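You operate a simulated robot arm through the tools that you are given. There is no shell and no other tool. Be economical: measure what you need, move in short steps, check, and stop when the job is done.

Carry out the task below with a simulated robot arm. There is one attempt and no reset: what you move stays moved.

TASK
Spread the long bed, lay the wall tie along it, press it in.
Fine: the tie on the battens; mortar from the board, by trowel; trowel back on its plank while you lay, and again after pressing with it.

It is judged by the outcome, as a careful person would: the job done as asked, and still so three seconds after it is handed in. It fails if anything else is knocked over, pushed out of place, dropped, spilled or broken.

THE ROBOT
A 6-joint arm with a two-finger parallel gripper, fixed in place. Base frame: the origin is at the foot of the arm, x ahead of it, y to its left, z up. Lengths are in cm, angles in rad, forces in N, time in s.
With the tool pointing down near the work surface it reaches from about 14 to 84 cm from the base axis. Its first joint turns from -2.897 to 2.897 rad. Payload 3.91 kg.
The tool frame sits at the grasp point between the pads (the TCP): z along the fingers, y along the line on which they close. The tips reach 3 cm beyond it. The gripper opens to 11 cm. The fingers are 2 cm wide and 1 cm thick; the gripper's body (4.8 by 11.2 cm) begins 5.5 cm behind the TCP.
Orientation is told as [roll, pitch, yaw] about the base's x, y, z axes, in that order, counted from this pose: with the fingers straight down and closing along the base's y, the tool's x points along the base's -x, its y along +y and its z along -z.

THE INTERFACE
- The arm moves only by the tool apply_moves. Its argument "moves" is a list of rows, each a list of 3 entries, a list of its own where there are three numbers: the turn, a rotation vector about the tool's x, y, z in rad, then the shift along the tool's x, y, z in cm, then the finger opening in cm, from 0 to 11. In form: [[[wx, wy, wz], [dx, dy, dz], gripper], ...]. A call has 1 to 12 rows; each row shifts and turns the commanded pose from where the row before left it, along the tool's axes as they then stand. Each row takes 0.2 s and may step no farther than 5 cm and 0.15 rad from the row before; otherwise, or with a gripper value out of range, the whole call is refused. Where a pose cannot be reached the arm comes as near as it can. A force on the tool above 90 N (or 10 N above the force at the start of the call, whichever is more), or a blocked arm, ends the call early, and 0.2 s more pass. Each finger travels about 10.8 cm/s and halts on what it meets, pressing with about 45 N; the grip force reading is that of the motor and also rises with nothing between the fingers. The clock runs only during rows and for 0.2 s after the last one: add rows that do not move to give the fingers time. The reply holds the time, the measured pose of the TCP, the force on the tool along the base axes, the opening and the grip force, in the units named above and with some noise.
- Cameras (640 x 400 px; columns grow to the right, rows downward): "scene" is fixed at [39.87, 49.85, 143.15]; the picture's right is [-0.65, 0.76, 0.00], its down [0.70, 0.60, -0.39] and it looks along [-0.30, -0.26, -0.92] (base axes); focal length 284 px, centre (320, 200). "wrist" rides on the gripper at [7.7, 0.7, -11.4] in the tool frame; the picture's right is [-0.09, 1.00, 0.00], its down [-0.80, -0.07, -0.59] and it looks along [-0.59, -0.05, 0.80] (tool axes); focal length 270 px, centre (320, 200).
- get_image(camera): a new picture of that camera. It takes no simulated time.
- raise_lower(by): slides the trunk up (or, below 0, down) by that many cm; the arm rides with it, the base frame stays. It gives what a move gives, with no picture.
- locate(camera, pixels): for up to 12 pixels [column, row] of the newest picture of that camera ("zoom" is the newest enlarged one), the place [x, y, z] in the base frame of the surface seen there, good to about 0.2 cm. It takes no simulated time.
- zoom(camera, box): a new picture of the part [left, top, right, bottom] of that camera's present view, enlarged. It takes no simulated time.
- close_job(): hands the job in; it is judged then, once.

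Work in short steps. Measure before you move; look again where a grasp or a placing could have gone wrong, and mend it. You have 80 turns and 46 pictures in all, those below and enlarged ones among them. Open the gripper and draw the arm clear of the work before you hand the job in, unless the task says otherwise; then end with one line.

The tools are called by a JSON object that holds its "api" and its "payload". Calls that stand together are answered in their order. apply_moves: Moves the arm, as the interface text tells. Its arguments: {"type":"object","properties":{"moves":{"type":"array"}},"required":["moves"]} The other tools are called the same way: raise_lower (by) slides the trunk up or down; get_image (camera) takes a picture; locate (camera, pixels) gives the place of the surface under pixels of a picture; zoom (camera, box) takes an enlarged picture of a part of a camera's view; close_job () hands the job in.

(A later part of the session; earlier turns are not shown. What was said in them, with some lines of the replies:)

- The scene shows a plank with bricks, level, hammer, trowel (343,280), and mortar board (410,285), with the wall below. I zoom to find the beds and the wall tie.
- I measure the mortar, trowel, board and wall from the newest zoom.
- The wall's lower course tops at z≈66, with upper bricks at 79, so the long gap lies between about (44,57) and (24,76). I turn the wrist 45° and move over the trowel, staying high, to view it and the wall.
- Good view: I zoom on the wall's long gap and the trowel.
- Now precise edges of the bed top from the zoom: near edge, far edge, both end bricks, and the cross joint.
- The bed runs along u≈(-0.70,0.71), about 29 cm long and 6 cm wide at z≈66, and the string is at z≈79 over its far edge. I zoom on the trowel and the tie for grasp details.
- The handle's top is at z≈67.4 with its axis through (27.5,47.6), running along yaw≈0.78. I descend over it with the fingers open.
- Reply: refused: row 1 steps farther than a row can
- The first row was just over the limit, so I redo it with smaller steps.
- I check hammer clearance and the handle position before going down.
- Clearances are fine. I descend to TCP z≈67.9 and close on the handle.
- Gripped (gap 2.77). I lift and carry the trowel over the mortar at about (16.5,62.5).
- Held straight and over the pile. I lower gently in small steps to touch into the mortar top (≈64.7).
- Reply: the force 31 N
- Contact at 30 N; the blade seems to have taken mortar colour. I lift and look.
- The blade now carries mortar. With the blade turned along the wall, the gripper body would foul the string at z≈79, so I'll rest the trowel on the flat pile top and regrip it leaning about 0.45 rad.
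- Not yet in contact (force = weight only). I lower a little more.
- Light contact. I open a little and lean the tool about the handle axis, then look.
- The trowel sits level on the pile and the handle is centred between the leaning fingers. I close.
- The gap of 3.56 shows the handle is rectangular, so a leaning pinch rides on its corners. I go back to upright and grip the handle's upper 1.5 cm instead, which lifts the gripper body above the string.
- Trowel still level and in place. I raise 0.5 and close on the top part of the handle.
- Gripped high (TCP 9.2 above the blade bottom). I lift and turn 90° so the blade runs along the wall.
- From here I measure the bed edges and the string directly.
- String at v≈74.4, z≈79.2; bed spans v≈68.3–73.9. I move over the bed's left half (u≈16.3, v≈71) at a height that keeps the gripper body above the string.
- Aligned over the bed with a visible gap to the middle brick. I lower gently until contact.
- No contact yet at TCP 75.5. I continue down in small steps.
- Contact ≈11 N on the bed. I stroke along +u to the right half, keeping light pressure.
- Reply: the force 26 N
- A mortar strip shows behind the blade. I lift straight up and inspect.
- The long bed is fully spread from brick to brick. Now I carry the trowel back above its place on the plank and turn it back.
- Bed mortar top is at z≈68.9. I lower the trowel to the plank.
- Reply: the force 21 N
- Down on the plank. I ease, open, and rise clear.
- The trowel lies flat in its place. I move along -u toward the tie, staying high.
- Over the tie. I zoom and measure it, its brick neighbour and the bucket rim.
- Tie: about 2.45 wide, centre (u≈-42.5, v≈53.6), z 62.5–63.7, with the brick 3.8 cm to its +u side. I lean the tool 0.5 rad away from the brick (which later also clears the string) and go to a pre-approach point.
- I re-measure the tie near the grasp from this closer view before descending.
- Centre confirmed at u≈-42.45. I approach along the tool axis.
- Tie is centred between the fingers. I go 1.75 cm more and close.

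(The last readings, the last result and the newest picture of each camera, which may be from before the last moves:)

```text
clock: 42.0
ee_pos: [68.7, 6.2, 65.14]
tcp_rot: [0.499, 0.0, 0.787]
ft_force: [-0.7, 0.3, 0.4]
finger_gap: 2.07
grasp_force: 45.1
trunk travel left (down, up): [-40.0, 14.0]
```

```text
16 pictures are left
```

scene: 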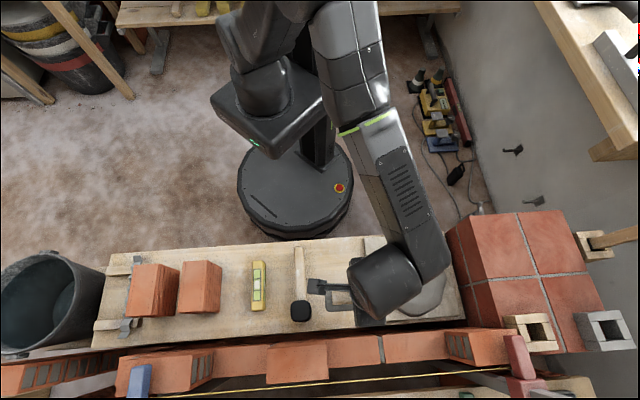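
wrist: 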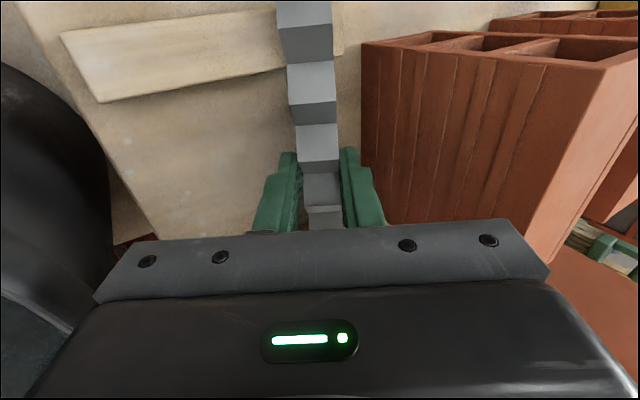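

The gap is 2.07 and the tie aligned itself flat to the pads; that's a firm grip. I lift straight up and check.

{"api": "apply_moves", "payload": {"moves": [[[0, 0, 0], [0, 0.48, -0.88], 1], [[0, 0, 0], [0, 0.96, -1.76], 1], [[0, 0, 0], [0, 1.92, -3.5], 1], [[0, 0, 0], [0, 1.92, -3.5], 1], [[0, 0, 0], [0, 1.92, -3.5], 1], [[0, 0, 0], [0, 1.92, -3.5], 1], [[0, 0, 0], [0, 0, 0], 1]]}}

{"api": "get_image", "payload": {"camera": "wrist"}}

```text
clock: 43.6
ee_pos: [68.49, 6.1, 83.86]
tcp_rot: [0.499, 0.0, 0.788]
ft_force: [-0.7, -1.2, -0.3]
finger_gap: 2.07
grasp_force: 45.4
trunk travel left (down, up): [-40.0, 14.0]
```

```text
15 pictures are left
```

wrist: 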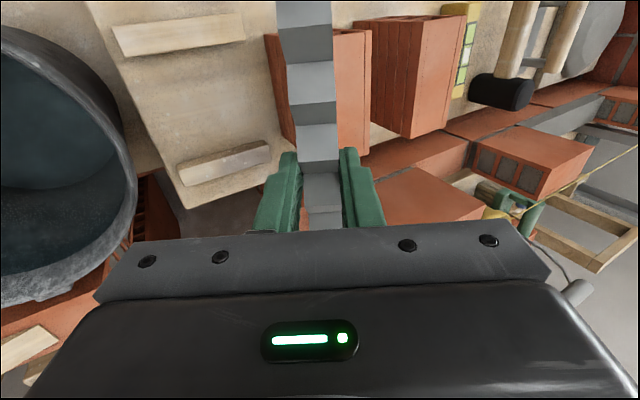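

The tie is held well. I carry it along +u, high, keeping the lean.

{"api": "apply_moves", "payload": {"moves": [[[0, 0, 0], [0, 4.2, 2.3], 1], [[0, 0, 0], [0, 4.2, 2.3], 1], [[0, 0, 0], [0, 4.2, 2.3], 1], [[0, 0, 0], [0, 4.2, 2.3], 1], [[0, 0, 0], [0, 4.2, 2.3], 1], [[0, 0, 0], [0, 4.2, 2.3], 1], [[0, 0, 0], [0, 4.2, 2.3], 1], [[0, 0, 0], [0, 4.2, 2.3], 1], [[0, 0, 0], [0, 4.2, 2.3], 1], [[0, 0, 0], [0, 4.2, 2.3], 1], [[0, 0, 0], [0, 4.2, 2.3], 1], [[0, 0, 0], [0, 4.2, 2.3], 1]]}}

{"api": "apply_moves", "payload": {"moves": [[[0, -0.0718, 0.1317], [0, 0, 0], 1], [[0, -0.0718, 0.1317], [0, 0, 0], 1], [[0, -0.0718, 0.1317], [0, 0, 0], 1], [[0, -0.0718, 0.1317], [0, 0, 0], 1], [[0, -0.0718, 0.1317], [0, 0, 0], 1], [[0, -0.0718, 0.1317], [0, 0, 0], 1], [[0, -0.0718, 0.1317], [0, 0, 0], 1], [[0, -0.0718, 0.1317], [0, 0, 0], 1], [[0, -0.0718, 0.1317], [0, 0, 0], 1], [[0, -0.0718, 0.1317], [0, 0, 0], 1], [[0, -0.03, 0.056], [0, 0, 0], 1]]}}

{"api": "get_image", "payload": {"camera": "wrist"}}

```text
clock: 46.2
ee_pos: [27.59, 47.32, 84.17]
tcp_rot: [0.499, 0.0, 0.788]
ft_force: [0.3, 0.1, -0.3]
finger_gap: 2.07
grasp_force: 44.9
trunk travel left (down, up): [-40.0, 14.0]
```

```text
clock: 48.6
ee_pos: [29.3, 47.49, 85.34]
tcp_rot: [0.492, -0.015, -0.62]
ft_force: [0.2, 0.9, 0.1]
finger_gap: 2.05
grasp_force: 45.5
out of reach, approached as far as the arm can: row 8, 9, 10, 11
trunk travel left (down, up): [-40.0, 14.0]
```

```text
14 pictures are left
```

wrist: 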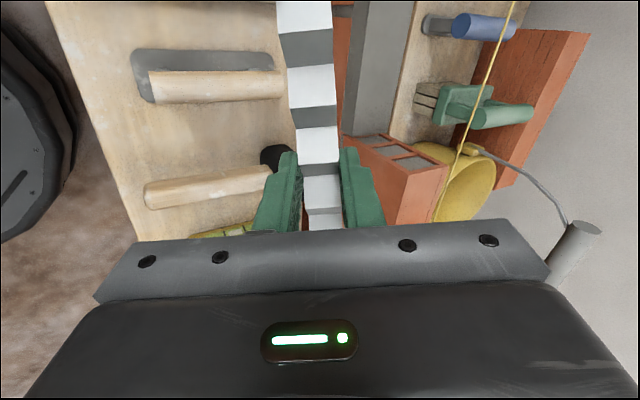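

That yaw is out of reach, but since the tie lies flat to the pads I can go the other way round: back, upright, and then to yaw 2.34, leaning the opposite way. First I turn back.

{"api": "apply_moves", "payload": {"moves": [[[0, 0.0718, -0.1317], [0, 0, 0], 1], [[0, 0.0718, -0.1317], [0, 0, 0], 1], [[0, 0.0718, -0.1317], [0, 0, 0], 1], [[0, 0.0718, -0.1317], [0, 0, 0], 1], [[0, 0.0718, -0.1317], [0, 0, 0], 1], [[0, 0.0718, -0.1317], [0, 0, 0], 1], [[0, 0.0718, -0.1317], [0, 0, 0], 1], [[0, 0.0718, -0.1317], [0, 0, 0], 1], [[0, 0.0718, -0.1317], [0, 0, 0], 1], [[0, 0.0718, -0.1317], [0, 0, 0], 1], [[0, 0.03, -0.056], [0, 0, 0], 1]]}}

{"api": "apply_moves", "payload": {"moves": [[[0.15, 0, 0], [0, 0, 0], 1], [[0.15, 0, 0], [0, 0, 0], 1], [[0.15, 0, 0], [0, 0, 0], 1], [[0.049, 0, 0], [0, 0, 0], 1], [[0, 0, 0], [0, 0, 0], 1]]}}

```text
clock: 51.0
ee_pos: [29.94, 47.51, 85.59]
tcp_rot: [0.466, -0.003, 0.879]
ft_force: [0.0, 0.2, -0.2]
finger_gap: 2.08
grasp_force: 45.4
out of reach, approached as far as the arm can: row 2
trunk travel left (down, up): [-40.0, 14.0]
```

```text
clock: 52.2
ee_pos: [29.99, 47.39, 85.47]
tcp_rot: [-0.032, -0.005, 0.878]
ft_force: [0.5, 0.0, -1.4]
finger_gap: 2.08
grasp_force: 44.7
trunk travel left (down, up): [-40.0, 14.0]
```

Upright again (yaw 0.878). I level and turn to yaw 2.344.

{"api": "apply_moves", "payload": {"moves": [[[-0.032, 0, 0], [0, 0, 0], 1], [[0, 0, -0.15], [0, 0, 0], 1], [[0, 0, -0.15], [0, 0, 0], 1], [[0, 0, -0.15], [0, 0, 0], 1], [[0, 0, -0.15], [0, 0, 0], 1], [[0, 0, -0.15], [0, 0, 0], 1], [[0, 0, -0.15], [0, 0, 0], 1], [[0, 0, -0.15], [0, 0, 0], 1], [[0, 0, -0.15], [0, 0, 0], 1], [[0, 0, -0.15], [0, 0, 0], 1], [[0, 0, -0.116], [0, 0, 0], 1]]}}

{"api": "apply_moves", "payload": {"moves": [[[0.15, 0, 0], [0, 0, 0], 1], [[0.15, 0, 0], [0, 0, 0], 1], [[0.15, 0, 0], [0, 0, 0], 1], [[0.05, 0, 0], [0, 0, 0], 1], [[0, 0, 0], [0, 0, 0], 1]]}}

{"api": "get_image", "payload": {"camera": "wrist"}}

```text
clock: 54.6
ee_pos: [29.96, 47.48, 85.49]
tcp_rot: [-0.004, -0.002, 2.345]
ft_force: [-0.4, 0.6, -0.9]
finger_gap: 2.08
grasp_force: 44.8
trunk travel left (down, up): [-40.0, 14.0]
```

```text
clock: 55.8
ee_pos: [30.13, 47.44, 85.81]
tcp_rot: [-0.489, 0.004, 2.341]
ft_force: [0.1, 0.4, -0.9]
finger_gap: 2.1
grasp_force: 44.9
trunk travel left (down, up): [-40.0, 14.0]
```

```text
13 pictures are left
```

wrist: 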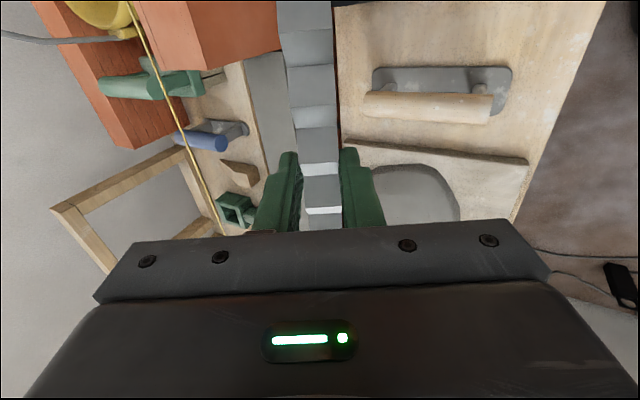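

The leaning pose is reached with the tie parallel to the wall. I move above the bed centre (u≈23, v≈69.7), still high.

{"api": "apply_moves", "payload": {"moves": [[[0, 0, 0], [-2.58, -3.31, 1.76], 1], [[0, 0, 0], [-2.58, -3.31, 1.76], 1], [[0, 0, 0], [-2.58, -3.31, 1.76], 1], [[0, 0, 0], [-2.58, -3.31, 1.76], 1], [[0, 0, 0], [0, 0, 0], 1]]}}

{"api": "get_image", "payload": {"camera": "wrist"}}

{"api": "zoom", "payload": {"camera": "scene", "box": [260, 260, 500, 400]}}

```text
clock: 57.0
ee_pos: [33.78, 65.31, 85.93]
tcp_rot: [-0.503, 0.0, 2.345]
ft_force: [0.7, 0.2, -0.3]
finger_gap: 2.06
grasp_force: 45.3
trunk travel left (down, up): [-40.0, 14.0]
```

```text
12 pictures are left
```

wrist: 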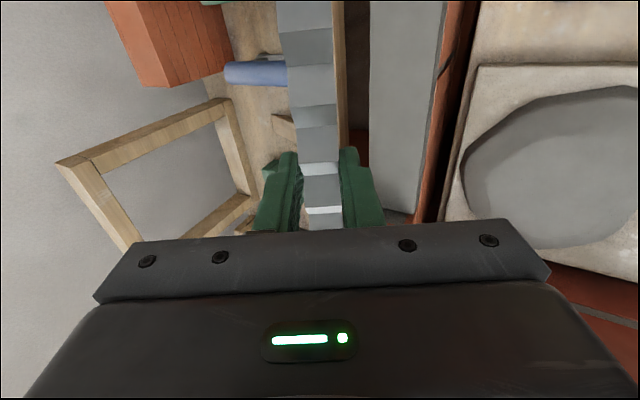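

```text
2.67 times, centred on (380, 330) of scene
```

zoom: 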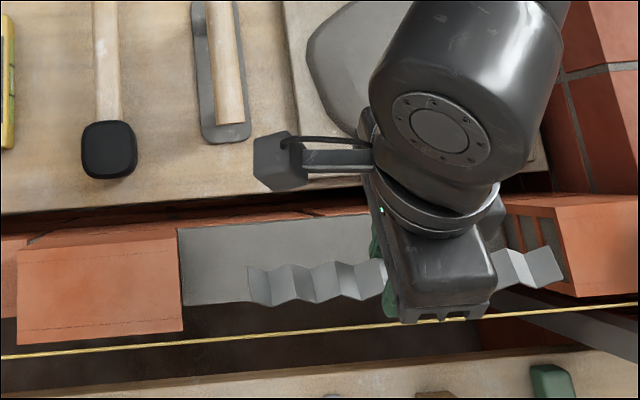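

I locate both ends of the tie and a few points along it.

{"api": "locate", "payload": {"camera": "zoom", "pixels": [[252, 285], [270, 280], [265, 270], [268, 300], [340, 280], [545, 265], [558, 265], [550, 250], [520, 265], [300, 325], [540, 310]]}}

```text
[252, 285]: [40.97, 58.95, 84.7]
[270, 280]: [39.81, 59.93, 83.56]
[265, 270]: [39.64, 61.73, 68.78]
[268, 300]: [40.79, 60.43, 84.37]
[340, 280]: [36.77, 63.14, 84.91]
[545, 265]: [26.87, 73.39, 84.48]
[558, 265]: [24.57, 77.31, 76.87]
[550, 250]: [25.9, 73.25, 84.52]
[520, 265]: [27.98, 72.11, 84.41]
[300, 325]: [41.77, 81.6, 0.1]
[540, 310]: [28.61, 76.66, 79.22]
```

Tie spans u≈13.3–34, v≈70.5: well within the bed. I ease the lean to 0.35 (still clears the string) and descend to TCP z≈75.

{"api": "apply_moves", "payload": {"moves": [[[-0.15, 0, 0], [0.2, -0.15, 0], 1], [[0, 0, 0], [0, 1.27, 3.44], 1], [[0, 0, 0], [0, 1.27, 3.44], 1], [[0, 0, 0], [0, 1.1, 2.98], 1], [[0, 0, 0], [0, 0, 0], 1]]}}

{"api": "zoom", "payload": {"camera": "scene", "box": [260, 260, 500, 400]}}

```text
clock: 58.2
ee_pos: [34.04, 65.06, 75.48]
tcp_rot: [-0.354, -0.001, 2.344]
ft_force: [-0.1, 0.6, -0.7]
finger_gap: 2.08
grasp_force: 45.2
trunk travel left (down, up): [-40.0, 14.0]
```

```text
2.67 times, centred on (380, 330) of scene
```

zoom: 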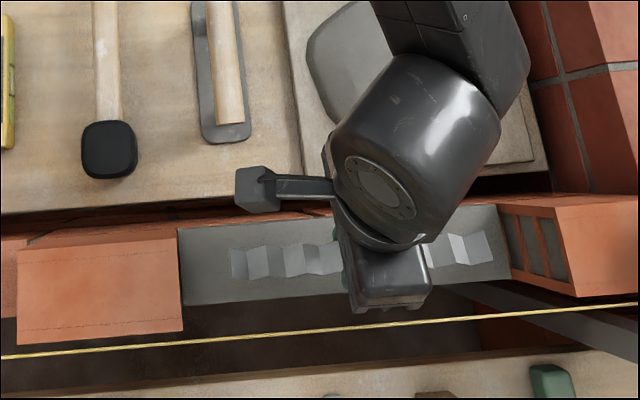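

Clear of the string and bricks. I lower in small steps until contact.

{"api": "apply_moves", "payload": {"moves": [[[0, 0, 0], [0, 0.52, 1.41], 1], [[0, 0, 0], [0, 0.35, 0.94], 1], [[0, 0, 0], [0, 0.1, 0.28], 1], [[0, 0, 0], [0, 0, 0], 1]]}}

```text
clock: 59.2
ee_pos: [33.91, 65.11, 72.67]
tcp_rot: [-0.354, -0.002, 2.343]
ft_force: [-0.2, 0.6, -0.1]
finger_gap: 2.07
grasp_force: 44.5
trunk travel left (down, up): [-40.0, 14.0]
```

{"api": "apply_moves", "payload": {"moves": [[[0, 0, 0], [0, 0.1, 0.28], 1], [[0, 0, 0], [0, 0.07, 0.19], 1], [[0, 0, 0], [0, 0.07, 0.19], 1], [[0, 0, 0], [0, 0, 0], 1]]}}

{"api": "zoom", "payload": {"camera": "scene", "box": [320, 310, 480, 390]}}

```text
clock: 60.2
ee_pos: [33.84, 65.14, 71.87]
tcp_rot: [-0.353, -0.002, 2.345]
ft_force: [0.1, 0.3, 0.6]
finger_gap: 2.12
grasp_force: 44.5
trunk travel left (down, up): [-40.0, 14.0]
```

```text
4.00 times, centred on (400, 350) of scene
```

zoom: 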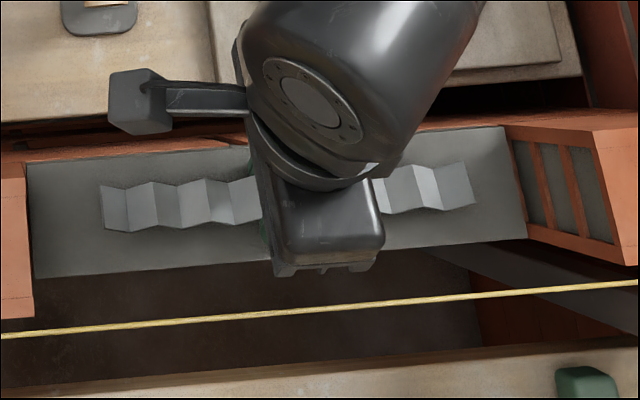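

Barely any force; I measure the tie's height above the mortar.

{"api": "locate", "payload": {"camera": "zoom", "pixels": [[110, 195], [115, 222], [140, 205], [190, 200], [240, 200], [400, 190], [450, 175], [460, 195], [70, 210], [70, 250], [490, 160], [460, 225]]}}

```text
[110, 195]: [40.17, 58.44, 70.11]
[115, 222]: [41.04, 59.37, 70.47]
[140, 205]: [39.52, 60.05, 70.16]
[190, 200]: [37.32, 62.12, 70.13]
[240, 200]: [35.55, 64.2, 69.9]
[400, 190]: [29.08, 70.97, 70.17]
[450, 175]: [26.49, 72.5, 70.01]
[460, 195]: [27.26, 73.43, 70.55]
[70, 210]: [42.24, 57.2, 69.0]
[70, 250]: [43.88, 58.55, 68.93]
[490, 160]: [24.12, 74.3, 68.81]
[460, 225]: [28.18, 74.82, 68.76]
```

The tie's lower edge is on the mortar (z≈69). I open slightly, let it settle, and retract along the tool axis.

{"api": "apply_moves", "payload": {"moves": [[[0, 0, 0], [0, 0, 0], 2.4], [[0, 0, 0], [0, 0, 0], 2.8], [[0, 0, 0], [0, 0, 0], 3.2], [[0, 0, 0], [0, 0, 0], 3.4], [[0, 0, 0], [0, 0, -0.5], 3.4], [[0, 0, 0], [0, 0, -1], 3.4], [[0, 0, 0], [0, 0, -2], 3.4], [[0, 0, 0], [0, 0, -4], 3.4], [[0, 0, 0], [0, 0, -4.5], 3.4], [[0, 0, 0], [0, 0, -4.5], 3.4]]}}

{"api": "zoom", "payload": {"camera": "scene", "box": [320, 310, 480, 390]}}

```text
clock: 62.4
ee_pos: [29.85, 61.22, 87.34]
tcp_rot: [-0.355, -0.003, 2.343]
ft_force: [0.7, 0.0, -0.1]
finger_gap: 3.42
grasp_force: 0.1
trunk travel left (down, up): [-40.0, 14.0]
```

```text
4.00 times, centred on (400, 350) of scene
```

zoom: 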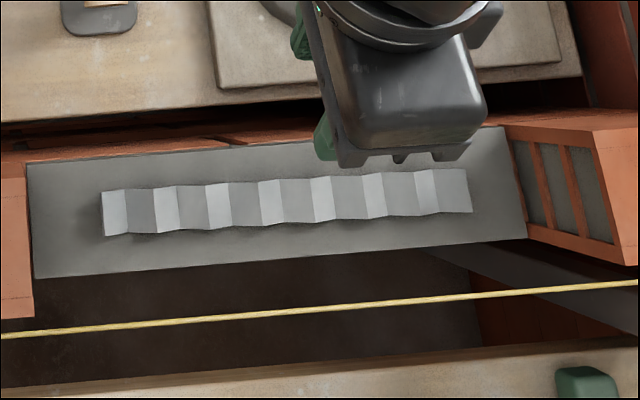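

The tie lies flat along the bed, centred. Now back to the trowel: upright, over it, and turn to yaw 0.787.

{"api": "apply_moves", "payload": {"moves": [[[-0.15, 0, 0], [0, 0, 0], 6], [[-0.15, 0, 0], [0, 0, 0], 6], [[-0.055, 0, 0], [0, 0, 0], 6], [[0, 0, 0], [2.7, 3.76, 0], 6], [[0, 0, 0], [2.7, 3.76, 0], 6], [[0, 0, 0], [2.7, 3.76, 0], 6], [[0, 0, 0.15], [0, 0, 0], 6], [[0, 0, 0.15], [0, 0, 0], 6], [[0, 0, 0.15], [0, 0, 0], 6], [[0, 0, 0.15], [0, 0, 0], 6], [[0, 0, 0.15], [0, 0, 0], 6], [[0, 0, 0.15], [0, 0, 0], 6]]}}

{"api": "apply_moves", "payload": {"moves": [[[0, 0, 0.15], [0, 0, 0], 6], [[0, 0, 0.15], [0, 0, 0], 6], [[0, 0, 0.15], [0, 0, 0], 6], [[0, 0, 0.15], [0, 0, 0], 6], [[0, 0, 0.056], [0, 0, 0], 6], [[0, 0, 0], [0, 0, 0], 6]]}}

{"api": "get_image", "payload": {"camera": "wrist"}}

{"api": "locate", "payload": {"camera": "zoom", "pixels": [[105, 195], [108, 232], [200, 190], [200, 225], [290, 185], [290, 218], [380, 178], [380, 212], [465, 175], [465, 208]]}}

```text
clock: 65.0
ee_pos: [27.26, 47.73, 87.33]
tcp_rot: [0.002, 0.0, 1.442]
ft_force: [0.2, 0.9, 0.4]
finger_gap: 6.0
grasp_force: 0.0
trunk travel left (down, up): [-40.0, 14.0]
```

```text
clock: 66.4
ee_pos: [27.15, 47.53, 87.35]
tcp_rot: [0.002, -0.001, 0.788]
ft_force: [0.1, 0.0, 0.0]
finger_gap: 6.02
grasp_force: 0.0
trunk travel left (down, up): [-40.0, 14.0]
```

```text
7 pictures are left
```

wrist: 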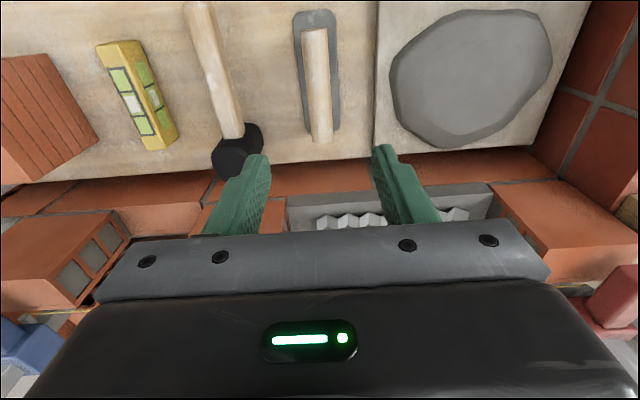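

```text
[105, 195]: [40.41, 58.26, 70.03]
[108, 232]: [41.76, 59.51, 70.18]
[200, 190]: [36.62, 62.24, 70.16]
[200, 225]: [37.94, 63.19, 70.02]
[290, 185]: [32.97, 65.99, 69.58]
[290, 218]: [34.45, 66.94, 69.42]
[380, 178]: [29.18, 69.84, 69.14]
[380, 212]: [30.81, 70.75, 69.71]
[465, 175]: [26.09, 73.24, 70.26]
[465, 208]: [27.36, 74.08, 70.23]
```

Trowel in place at (27.5,47.5). I descend to TCP z≈69.3 and grip the top of the handle as before.

{"api": "apply_moves", "payload": {"moves": [[[0, 0, 0], [-0.2, -0.2, 4.6], 6], [[0, 0, 0], [0, 0, 4.6], 6], [[0, 0, 0], [0, 0, 4.6], 6], [[0, 0, 0], [0, 0, 4.2], 6], [[0, 0, 0], [0, 0, 0], 6], [[0, 0, 0], [0, 0, 0], 3], [[0, 0, 0], [0, 0, 0], 1], [[0, 0, 0], [0, 0, 0], 0.5], [[0, 0, 0], [0, 0, 0], 0.5]]}}

```text
clock: 68.4
ee_pos: [27.6, 47.46, 69.32]
tcp_rot: [0.001, 0.002, 0.79]
ft_force: [0.5, 0.2, 0.2]
finger_gap: 2.73
grasp_force: 45.4
trunk travel left (down, up): [-40.0, 14.0]
```

Gripped. I lift, turn to yaw 2.344, then go over the tie's middle at a safe height.

{"api": "apply_moves", "payload": {"moves": [[[0, 0, 0], [0, 0, -4.5], 0.5], [[0, 0, 0], [0, 0, -4.5], 0.5], [[0, 0, 0], [0, 0, -4.5], 0.5], [[0, 0, 0], [0, 0, -4.5], 0.5], [[0, 0, -0.15], [0, 0, 0], 0.5], [[0, 0, -0.15], [0, 0, 0], 0.5], [[0, 0, -0.15], [0, 0, 0], 0.5], [[0, 0, -0.15], [0, 0, 0], 0.5], [[0, 0, -0.15], [0, 0, 0], 0.5], [[0, 0, -0.15], [0, 0, 0], 0.5], [[0, 0, -0.15], [0, 0, 0], 0.5], [[0, 0, -0.15], [0, 0, 0], 0.5]]}}

{"api": "apply_moves", "payload": {"moves": [[[0, 0, -0.15], [0, 0, 0], 0.5], [[0, 0, -0.15], [0, 0, 0], 0.5], [[0, 0, -0.054], [0, 0, 0], 0.5], [[0, 0, 0], [-2.2, -4.3, 0], 0.5], [[0, 0, 0], [-2.2, -4.3, 0], 0.5], [[0, 0, 0], [-2.2, -4.3, 0], 0.5], [[0, 0, 0], [-2.2, -4.3, 0], 0.5], [[0, 0, 0], [0, 0, 0], 0.5]]}}

```text
clock: 71.0
ee_pos: [27.6, 47.5, 87.44]
tcp_rot: [0.003, 0.002, 1.989]
ft_force: [0.6, -1.2, -2.2]
finger_gap: 2.76
grasp_force: 45.4
trunk travel left (down, up): [-40.0, 14.0]
```

```text
clock: 72.8
ee_pos: [33.68, 65.9, 87.36]
tcp_rot: [0.002, -0.001, 2.342]
ft_force: [0.1, 0.0, -1.4]
finger_gap: 2.75
grasp_force: 44.7
trunk travel left (down, up): [-40.0, 14.0]
```

At u≈23.4, v≈70.2; I shift 0.5 in v and lower to just above the tie, then make contact in small steps.

{"api": "apply_moves", "payload": {"moves": [[[0, 0, 0], [0, -0.5, 3.5], 0.5], [[0, 0, 0], [0, 0, 3.3], 0.5], [[0, 0, 0], [0, 0, 0.6], 0.5], [[0, 0, 0], [0, 0, 0.4], 0.5], [[0, 0, 0], [0, 0, 0.3], 0.5], [[0, 0, 0], [0, 0, 0], 0.5]]}}

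```text
clock: 74.2
ee_pos: [34.08, 66.12, 79.25]
tcp_rot: [0.002, -0.001, 2.343]
ft_force: [-0.2, -0.6, -1.5]
finger_gap: 2.73
grasp_force: 45.3
trunk travel left (down, up): [-40.0, 14.0]
```

{"api": "apply_moves", "payload": {"moves": [[[0, 0, 0], [0, 0, 0.3], 0.5], [[0, 0, 0], [0, 0, 0.3], 0.5], [[0, 0, 0], [0, 0, 0.2], 0.5], [[0, 0, 0], [0, 0, 0], 0.5]]}}

```text
clock: 75.2
ee_pos: [34.14, 66.21, 78.43]
tcp_rot: [0.001, -0.001, 2.341]
ft_force: [-0.3, -0.1, -2.2]
finger_gap: 2.75
grasp_force: 44.9
trunk travel left (down, up): [-40.0, 14.0]
```

Still no resistance (blade ≈69.2). I continue in small steps.

{"api": "apply_moves", "payload": {"moves": [[[0, 0, 0], [0, 0, 0.25], 0.5], [[0, 0, 0], [0, 0, 0.25], 0.5], [[0, 0, 0], [0, 0, 0], 0.5]]}}

{"api": "zoom", "payload": {"camera": "scene", "box": [320, 300, 480, 390]}}

```text
clock: 76.0
ee_pos: [34.15, 66.25, 77.9]
tcp_rot: [0.001, -0.002, 2.342]
ft_force: [0.3, 0.3, -1.3]
finger_gap: 2.73
grasp_force: 44.8
trunk travel left (down, up): [-40.0, 14.0]
```

```text
4.00 times, centred on (400, 345) of scene
```

zoom: 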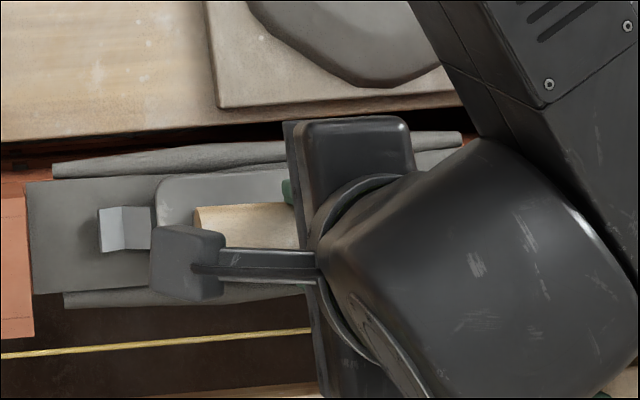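

Mortar has squeezed out along the edges, so the press is working without resistance. I stop descending and measure the tie's visible end and the mortar.

{"api": "locate", "payload": {"camera": "zoom", "pixels": [[110, 228], [118, 225], [135, 228], [60, 230], [60, 270], [170, 190], [250, 185], [100, 165], [100, 298], [180, 300], [220, 155]]}}

```text
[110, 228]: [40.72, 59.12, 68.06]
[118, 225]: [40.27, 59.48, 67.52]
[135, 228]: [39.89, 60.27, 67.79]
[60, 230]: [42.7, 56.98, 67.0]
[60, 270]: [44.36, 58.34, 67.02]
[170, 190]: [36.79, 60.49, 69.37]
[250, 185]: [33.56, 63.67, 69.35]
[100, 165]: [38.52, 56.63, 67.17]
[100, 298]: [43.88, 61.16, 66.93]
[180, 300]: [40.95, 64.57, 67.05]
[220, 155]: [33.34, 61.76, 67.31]
```

The bed is compressed to z≈67 and the tie top is now at ≈68.1, with the blade just above. I press down until I feel firm contact.

{"api": "apply_moves", "payload": {"moves": [[[0, 0, 0], [0, 0, 0.25], 0.5], [[0, 0, 0], [0, 0, 0.25], 0.5], [[0, 0, 0], [0, 0, 0.2], 0.5], [[0, 0, 0], [0, 0, 0], 0.5]]}}

```text
clock: 77.0
ee_pos: [34.1, 66.12, 77.43]
tcp_rot: [-0.004, -0.001, 2.342]
ft_force: [-1.9, 1.2, 17.1]
finger_gap: 2.75
grasp_force: 45.3
trunk travel left (down, up): [-40.0, 14.0]
```

Firm contact (≈19 N) on the tie. I press a little more, hold, and look at the tie end.

{"api": "apply_moves", "payload": {"moves": [[[0, 0, 0], [0, 0, 0.2], 0.5], [[0, 0, 0], [0, 0, 0.2], 0.5], [[0, 0, 0], [0, 0, 0], 0.5], [[0, 0, 0], [0, 0, 0], 0.5]]}}

{"api": "zoom", "payload": {"camera": "scene", "box": [320, 300, 480, 390]}}

{"api": "locate", "payload": {"camera": "zoom", "pixels": [[110, 228], [118, 225], [135, 228], [60, 230], [60, 270], [170, 190], [250, 185]]}}

```text
clock: 78.0
ee_pos: [33.9, 66.13, 77.34]
tcp_rot: [-0.005, -0.002, 2.342]
ft_force: [-1.4, 4.7, 37.7]
finger_gap: 2.77
grasp_force: 44.8
trunk travel left (down, up): [-40.0, 14.0]
```

```text
4.00 times, centred on (400, 345) of scene
```

zoom: 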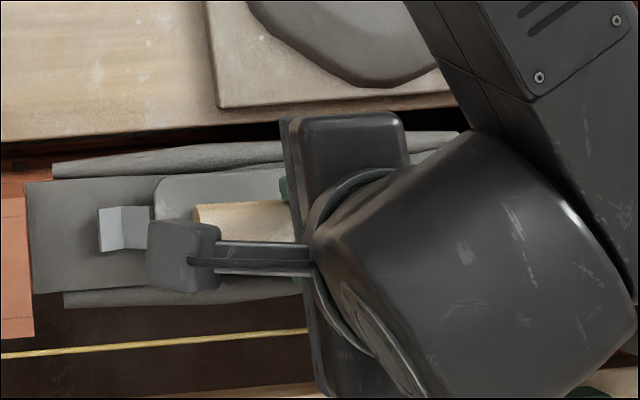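

```text
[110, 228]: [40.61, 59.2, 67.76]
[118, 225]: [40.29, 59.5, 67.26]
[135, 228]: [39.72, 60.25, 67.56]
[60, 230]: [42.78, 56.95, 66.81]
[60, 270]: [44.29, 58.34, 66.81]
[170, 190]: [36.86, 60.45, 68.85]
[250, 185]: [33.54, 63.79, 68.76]
```

The tie is pressed home (38 N held, top down from 70.1 to ≈67.8). I lift straight up and carry the trowel back over its place.

{"api": "apply_moves", "payload": {"moves": [[[0, 0, 0], [0, 0, -1], 0.5], [[0, 0, 0], [0, 0, -3], 0.5], [[0, 0, 0], [0, 0, -4], 0.5], [[0, 0, 0], [0, 0, -3], 0.5], [[0, 0, 0], [2.2, 4.4, 0], 0.5], [[0, 0, 0], [2.2, 4.4, 0], 0.5], [[0, 0, 0], [2.2, 4.4, 0], 0.5], [[0, 0, 0], [2.2, 4.4, 0], 0.5], [[0, 0, 0], [0, 0, 0], 0.5]]}}

{"api": "zoom", "payload": {"camera": "scene", "box": [320, 300, 480, 390]}}

{"api": "locate", "payload": {"camera": "zoom", "pixels": [[110, 228], [118, 225], [135, 228], [60, 230], [60, 270], [200, 225], [300, 215], [380, 210], [460, 205], [490, 190], [400, 150], [300, 290]]}}

```text
clock: 80.0
ee_pos: [27.6, 47.67, 87.79]
tcp_rot: [-0.001, -0.004, 2.343]
ft_force: [-0.6, -0.2, -1.5]
finger_gap: 2.73
grasp_force: 44.7
trunk travel left (down, up): [-40.0, 14.0]
```

```text
4.00 times, centred on (400, 345) of scene
```

zoom: 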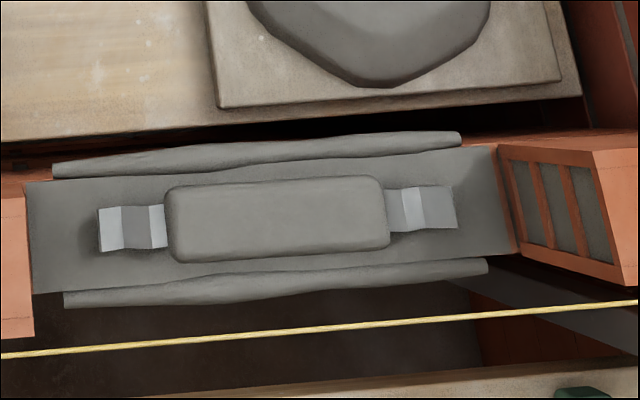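

```text
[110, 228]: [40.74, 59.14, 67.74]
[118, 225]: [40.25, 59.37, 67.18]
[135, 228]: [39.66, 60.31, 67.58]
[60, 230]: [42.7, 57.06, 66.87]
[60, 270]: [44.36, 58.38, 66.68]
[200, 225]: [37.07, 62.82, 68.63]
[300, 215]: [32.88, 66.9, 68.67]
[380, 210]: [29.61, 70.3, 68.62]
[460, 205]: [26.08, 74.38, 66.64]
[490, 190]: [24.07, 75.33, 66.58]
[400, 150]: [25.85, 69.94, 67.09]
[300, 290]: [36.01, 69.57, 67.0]
```

The tie is bedded and centred, with mortar squeezed over it and the string undisturbed. I turn the trowel back and lower it to its plank place.

{"api": "apply_moves", "payload": {"moves": [[[0, 0, 0.15], [0, 0, 0], 0.5], [[0, 0, 0.15], [0, 0, 0], 0.5], [[0, 0, 0.15], [0, 0, 0], 0.5], [[0, 0, 0.15], [0, 0, 0], 0.5], [[0, 0, 0.15], [0, 0, 0], 0.5], [[0, 0, 0.15], [0, 0, 0], 0.5], [[0, 0, 0.15], [0, 0, 0], 0.5], [[0, 0, 0.15], [0, 0, 0], 0.5], [[0, 0, 0.15], [0, 0, 0], 0.5], [[0, 0, 0.15], [0, 0, 0], 0.5], [[0, 0, 0.055], [0, 0, 0], 0.5], [[0, 0, 0], [0.15, 0, 0], 0.5]]}}

{"api": "apply_moves", "payload": {"moves": [[[0, 0, 0], [0, 0, 4.5], 0.5], [[0, 0, 0], [0, 0, 4.5], 0.5], [[0, 0, 0], [0, 0, 4.5], 0.5], [[0, 0, 0], [0, 0, 3.5], 0.5], [[0, 0, 0], [0, 0, 0.8], 0.5], [[0, 0, 0], [0, 0, 0.4], 0.5], [[0, 0, 0], [0, 0, 0], 0.5]]}}

```text
clock: 82.6
ee_pos: [27.52, 47.54, 87.93]
tcp_rot: [0.003, -0.002, 0.786]
ft_force: [0.1, -0.1, -2.0]
finger_gap: 2.73
grasp_force: 45.2
trunk travel left (down, up): [-40.0, 14.0]
```

```text
clock: 84.2
ee_pos: [27.56, 47.41, 69.67]
tcp_rot: [0.002, 0.0, 0.786]
ft_force: [-1.0, 0.2, -2.4]
finger_gap: 2.75
grasp_force: 44.8
trunk travel left (down, up): [-40.0, 14.0]
```

Just above the plank. I lower the last bit.

{"api": "apply_moves", "payload": {"moves": [[[0, 0, 0], [0, 0, 0.25], 0.5], [[0, 0, 0], [0, 0, 0.2], 0.5], [[0, 0, 0], [0, 0, 0], 0.5]]}}

```text
clock: 85.0
ee_pos: [27.47, 47.49, 69.25]
tcp_rot: [0.002, 0.0, 0.787]
ft_force: [-0.6, -0.9, -0.2]
finger_gap: 2.75
grasp_force: 45.0
trunk travel left (down, up): [-40.0, 14.0]
```

Touching the plank lightly. I release, rise clear and check.

{"api": "apply_moves", "payload": {"moves": [[[0, 0, 0], [0, 0, 0.06], 0.5], [[0, 0, 0], [0, 0, 0], 2], [[0, 0, 0], [0, 0, 0], 4], [[0, 0, 0], [0, 0, 0], 6], [[0, 0, 0], [0, 0, -4.5], 7], [[0, 0, 0], [0, 0, -4.5], 7], [[0, 0, 0], [0, 0, -4.5], 7], [[0, 0, 0], [0, 0, -4.5], 7], [[0, 0, 0], [0, 0, -4.5], 7], [[0, 0, 0], [4.5, 0, 0], 7], [[0, 0, 0], [4.5, 0, 0], 7], [[0, 0, 0], [4.5, 0, 0], 7]]}}

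{"api": "get_image", "payload": {"camera": "scene"}}

```text
clock: 87.6
ee_pos: [17.96, 38.08, 91.63]
tcp_rot: [0.002, 0.0, 0.787]
ft_force: [0.5, 0.2, 0.2]
finger_gap: 7.01
grasp_force: 0.2
trunk travel left (down, up): [-40.0, 14.0]
```

```text
3 pictures are left
```

scene: 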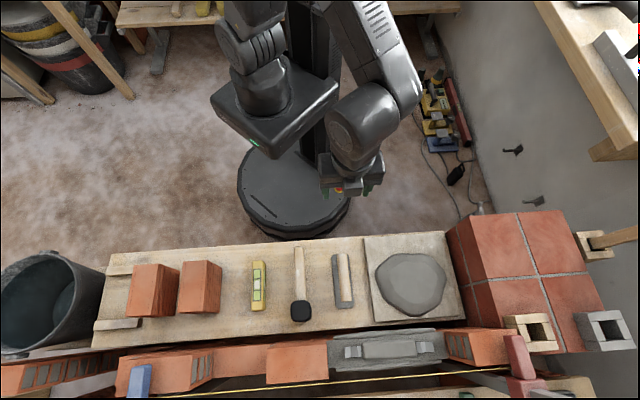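

The trowel is on its plank, the tie is pressed into the long bed, everything else is where it was, and the arm is clear with the gripper open. I hand it in.

{"api": "close_job", "payload": {}}

```text
The job is handed in.
```

I spread the long bed, laid the wall tie along it, pressed it in with the trowel, and put the trowel back on its plank; the final picture shows nothing else disturbed.
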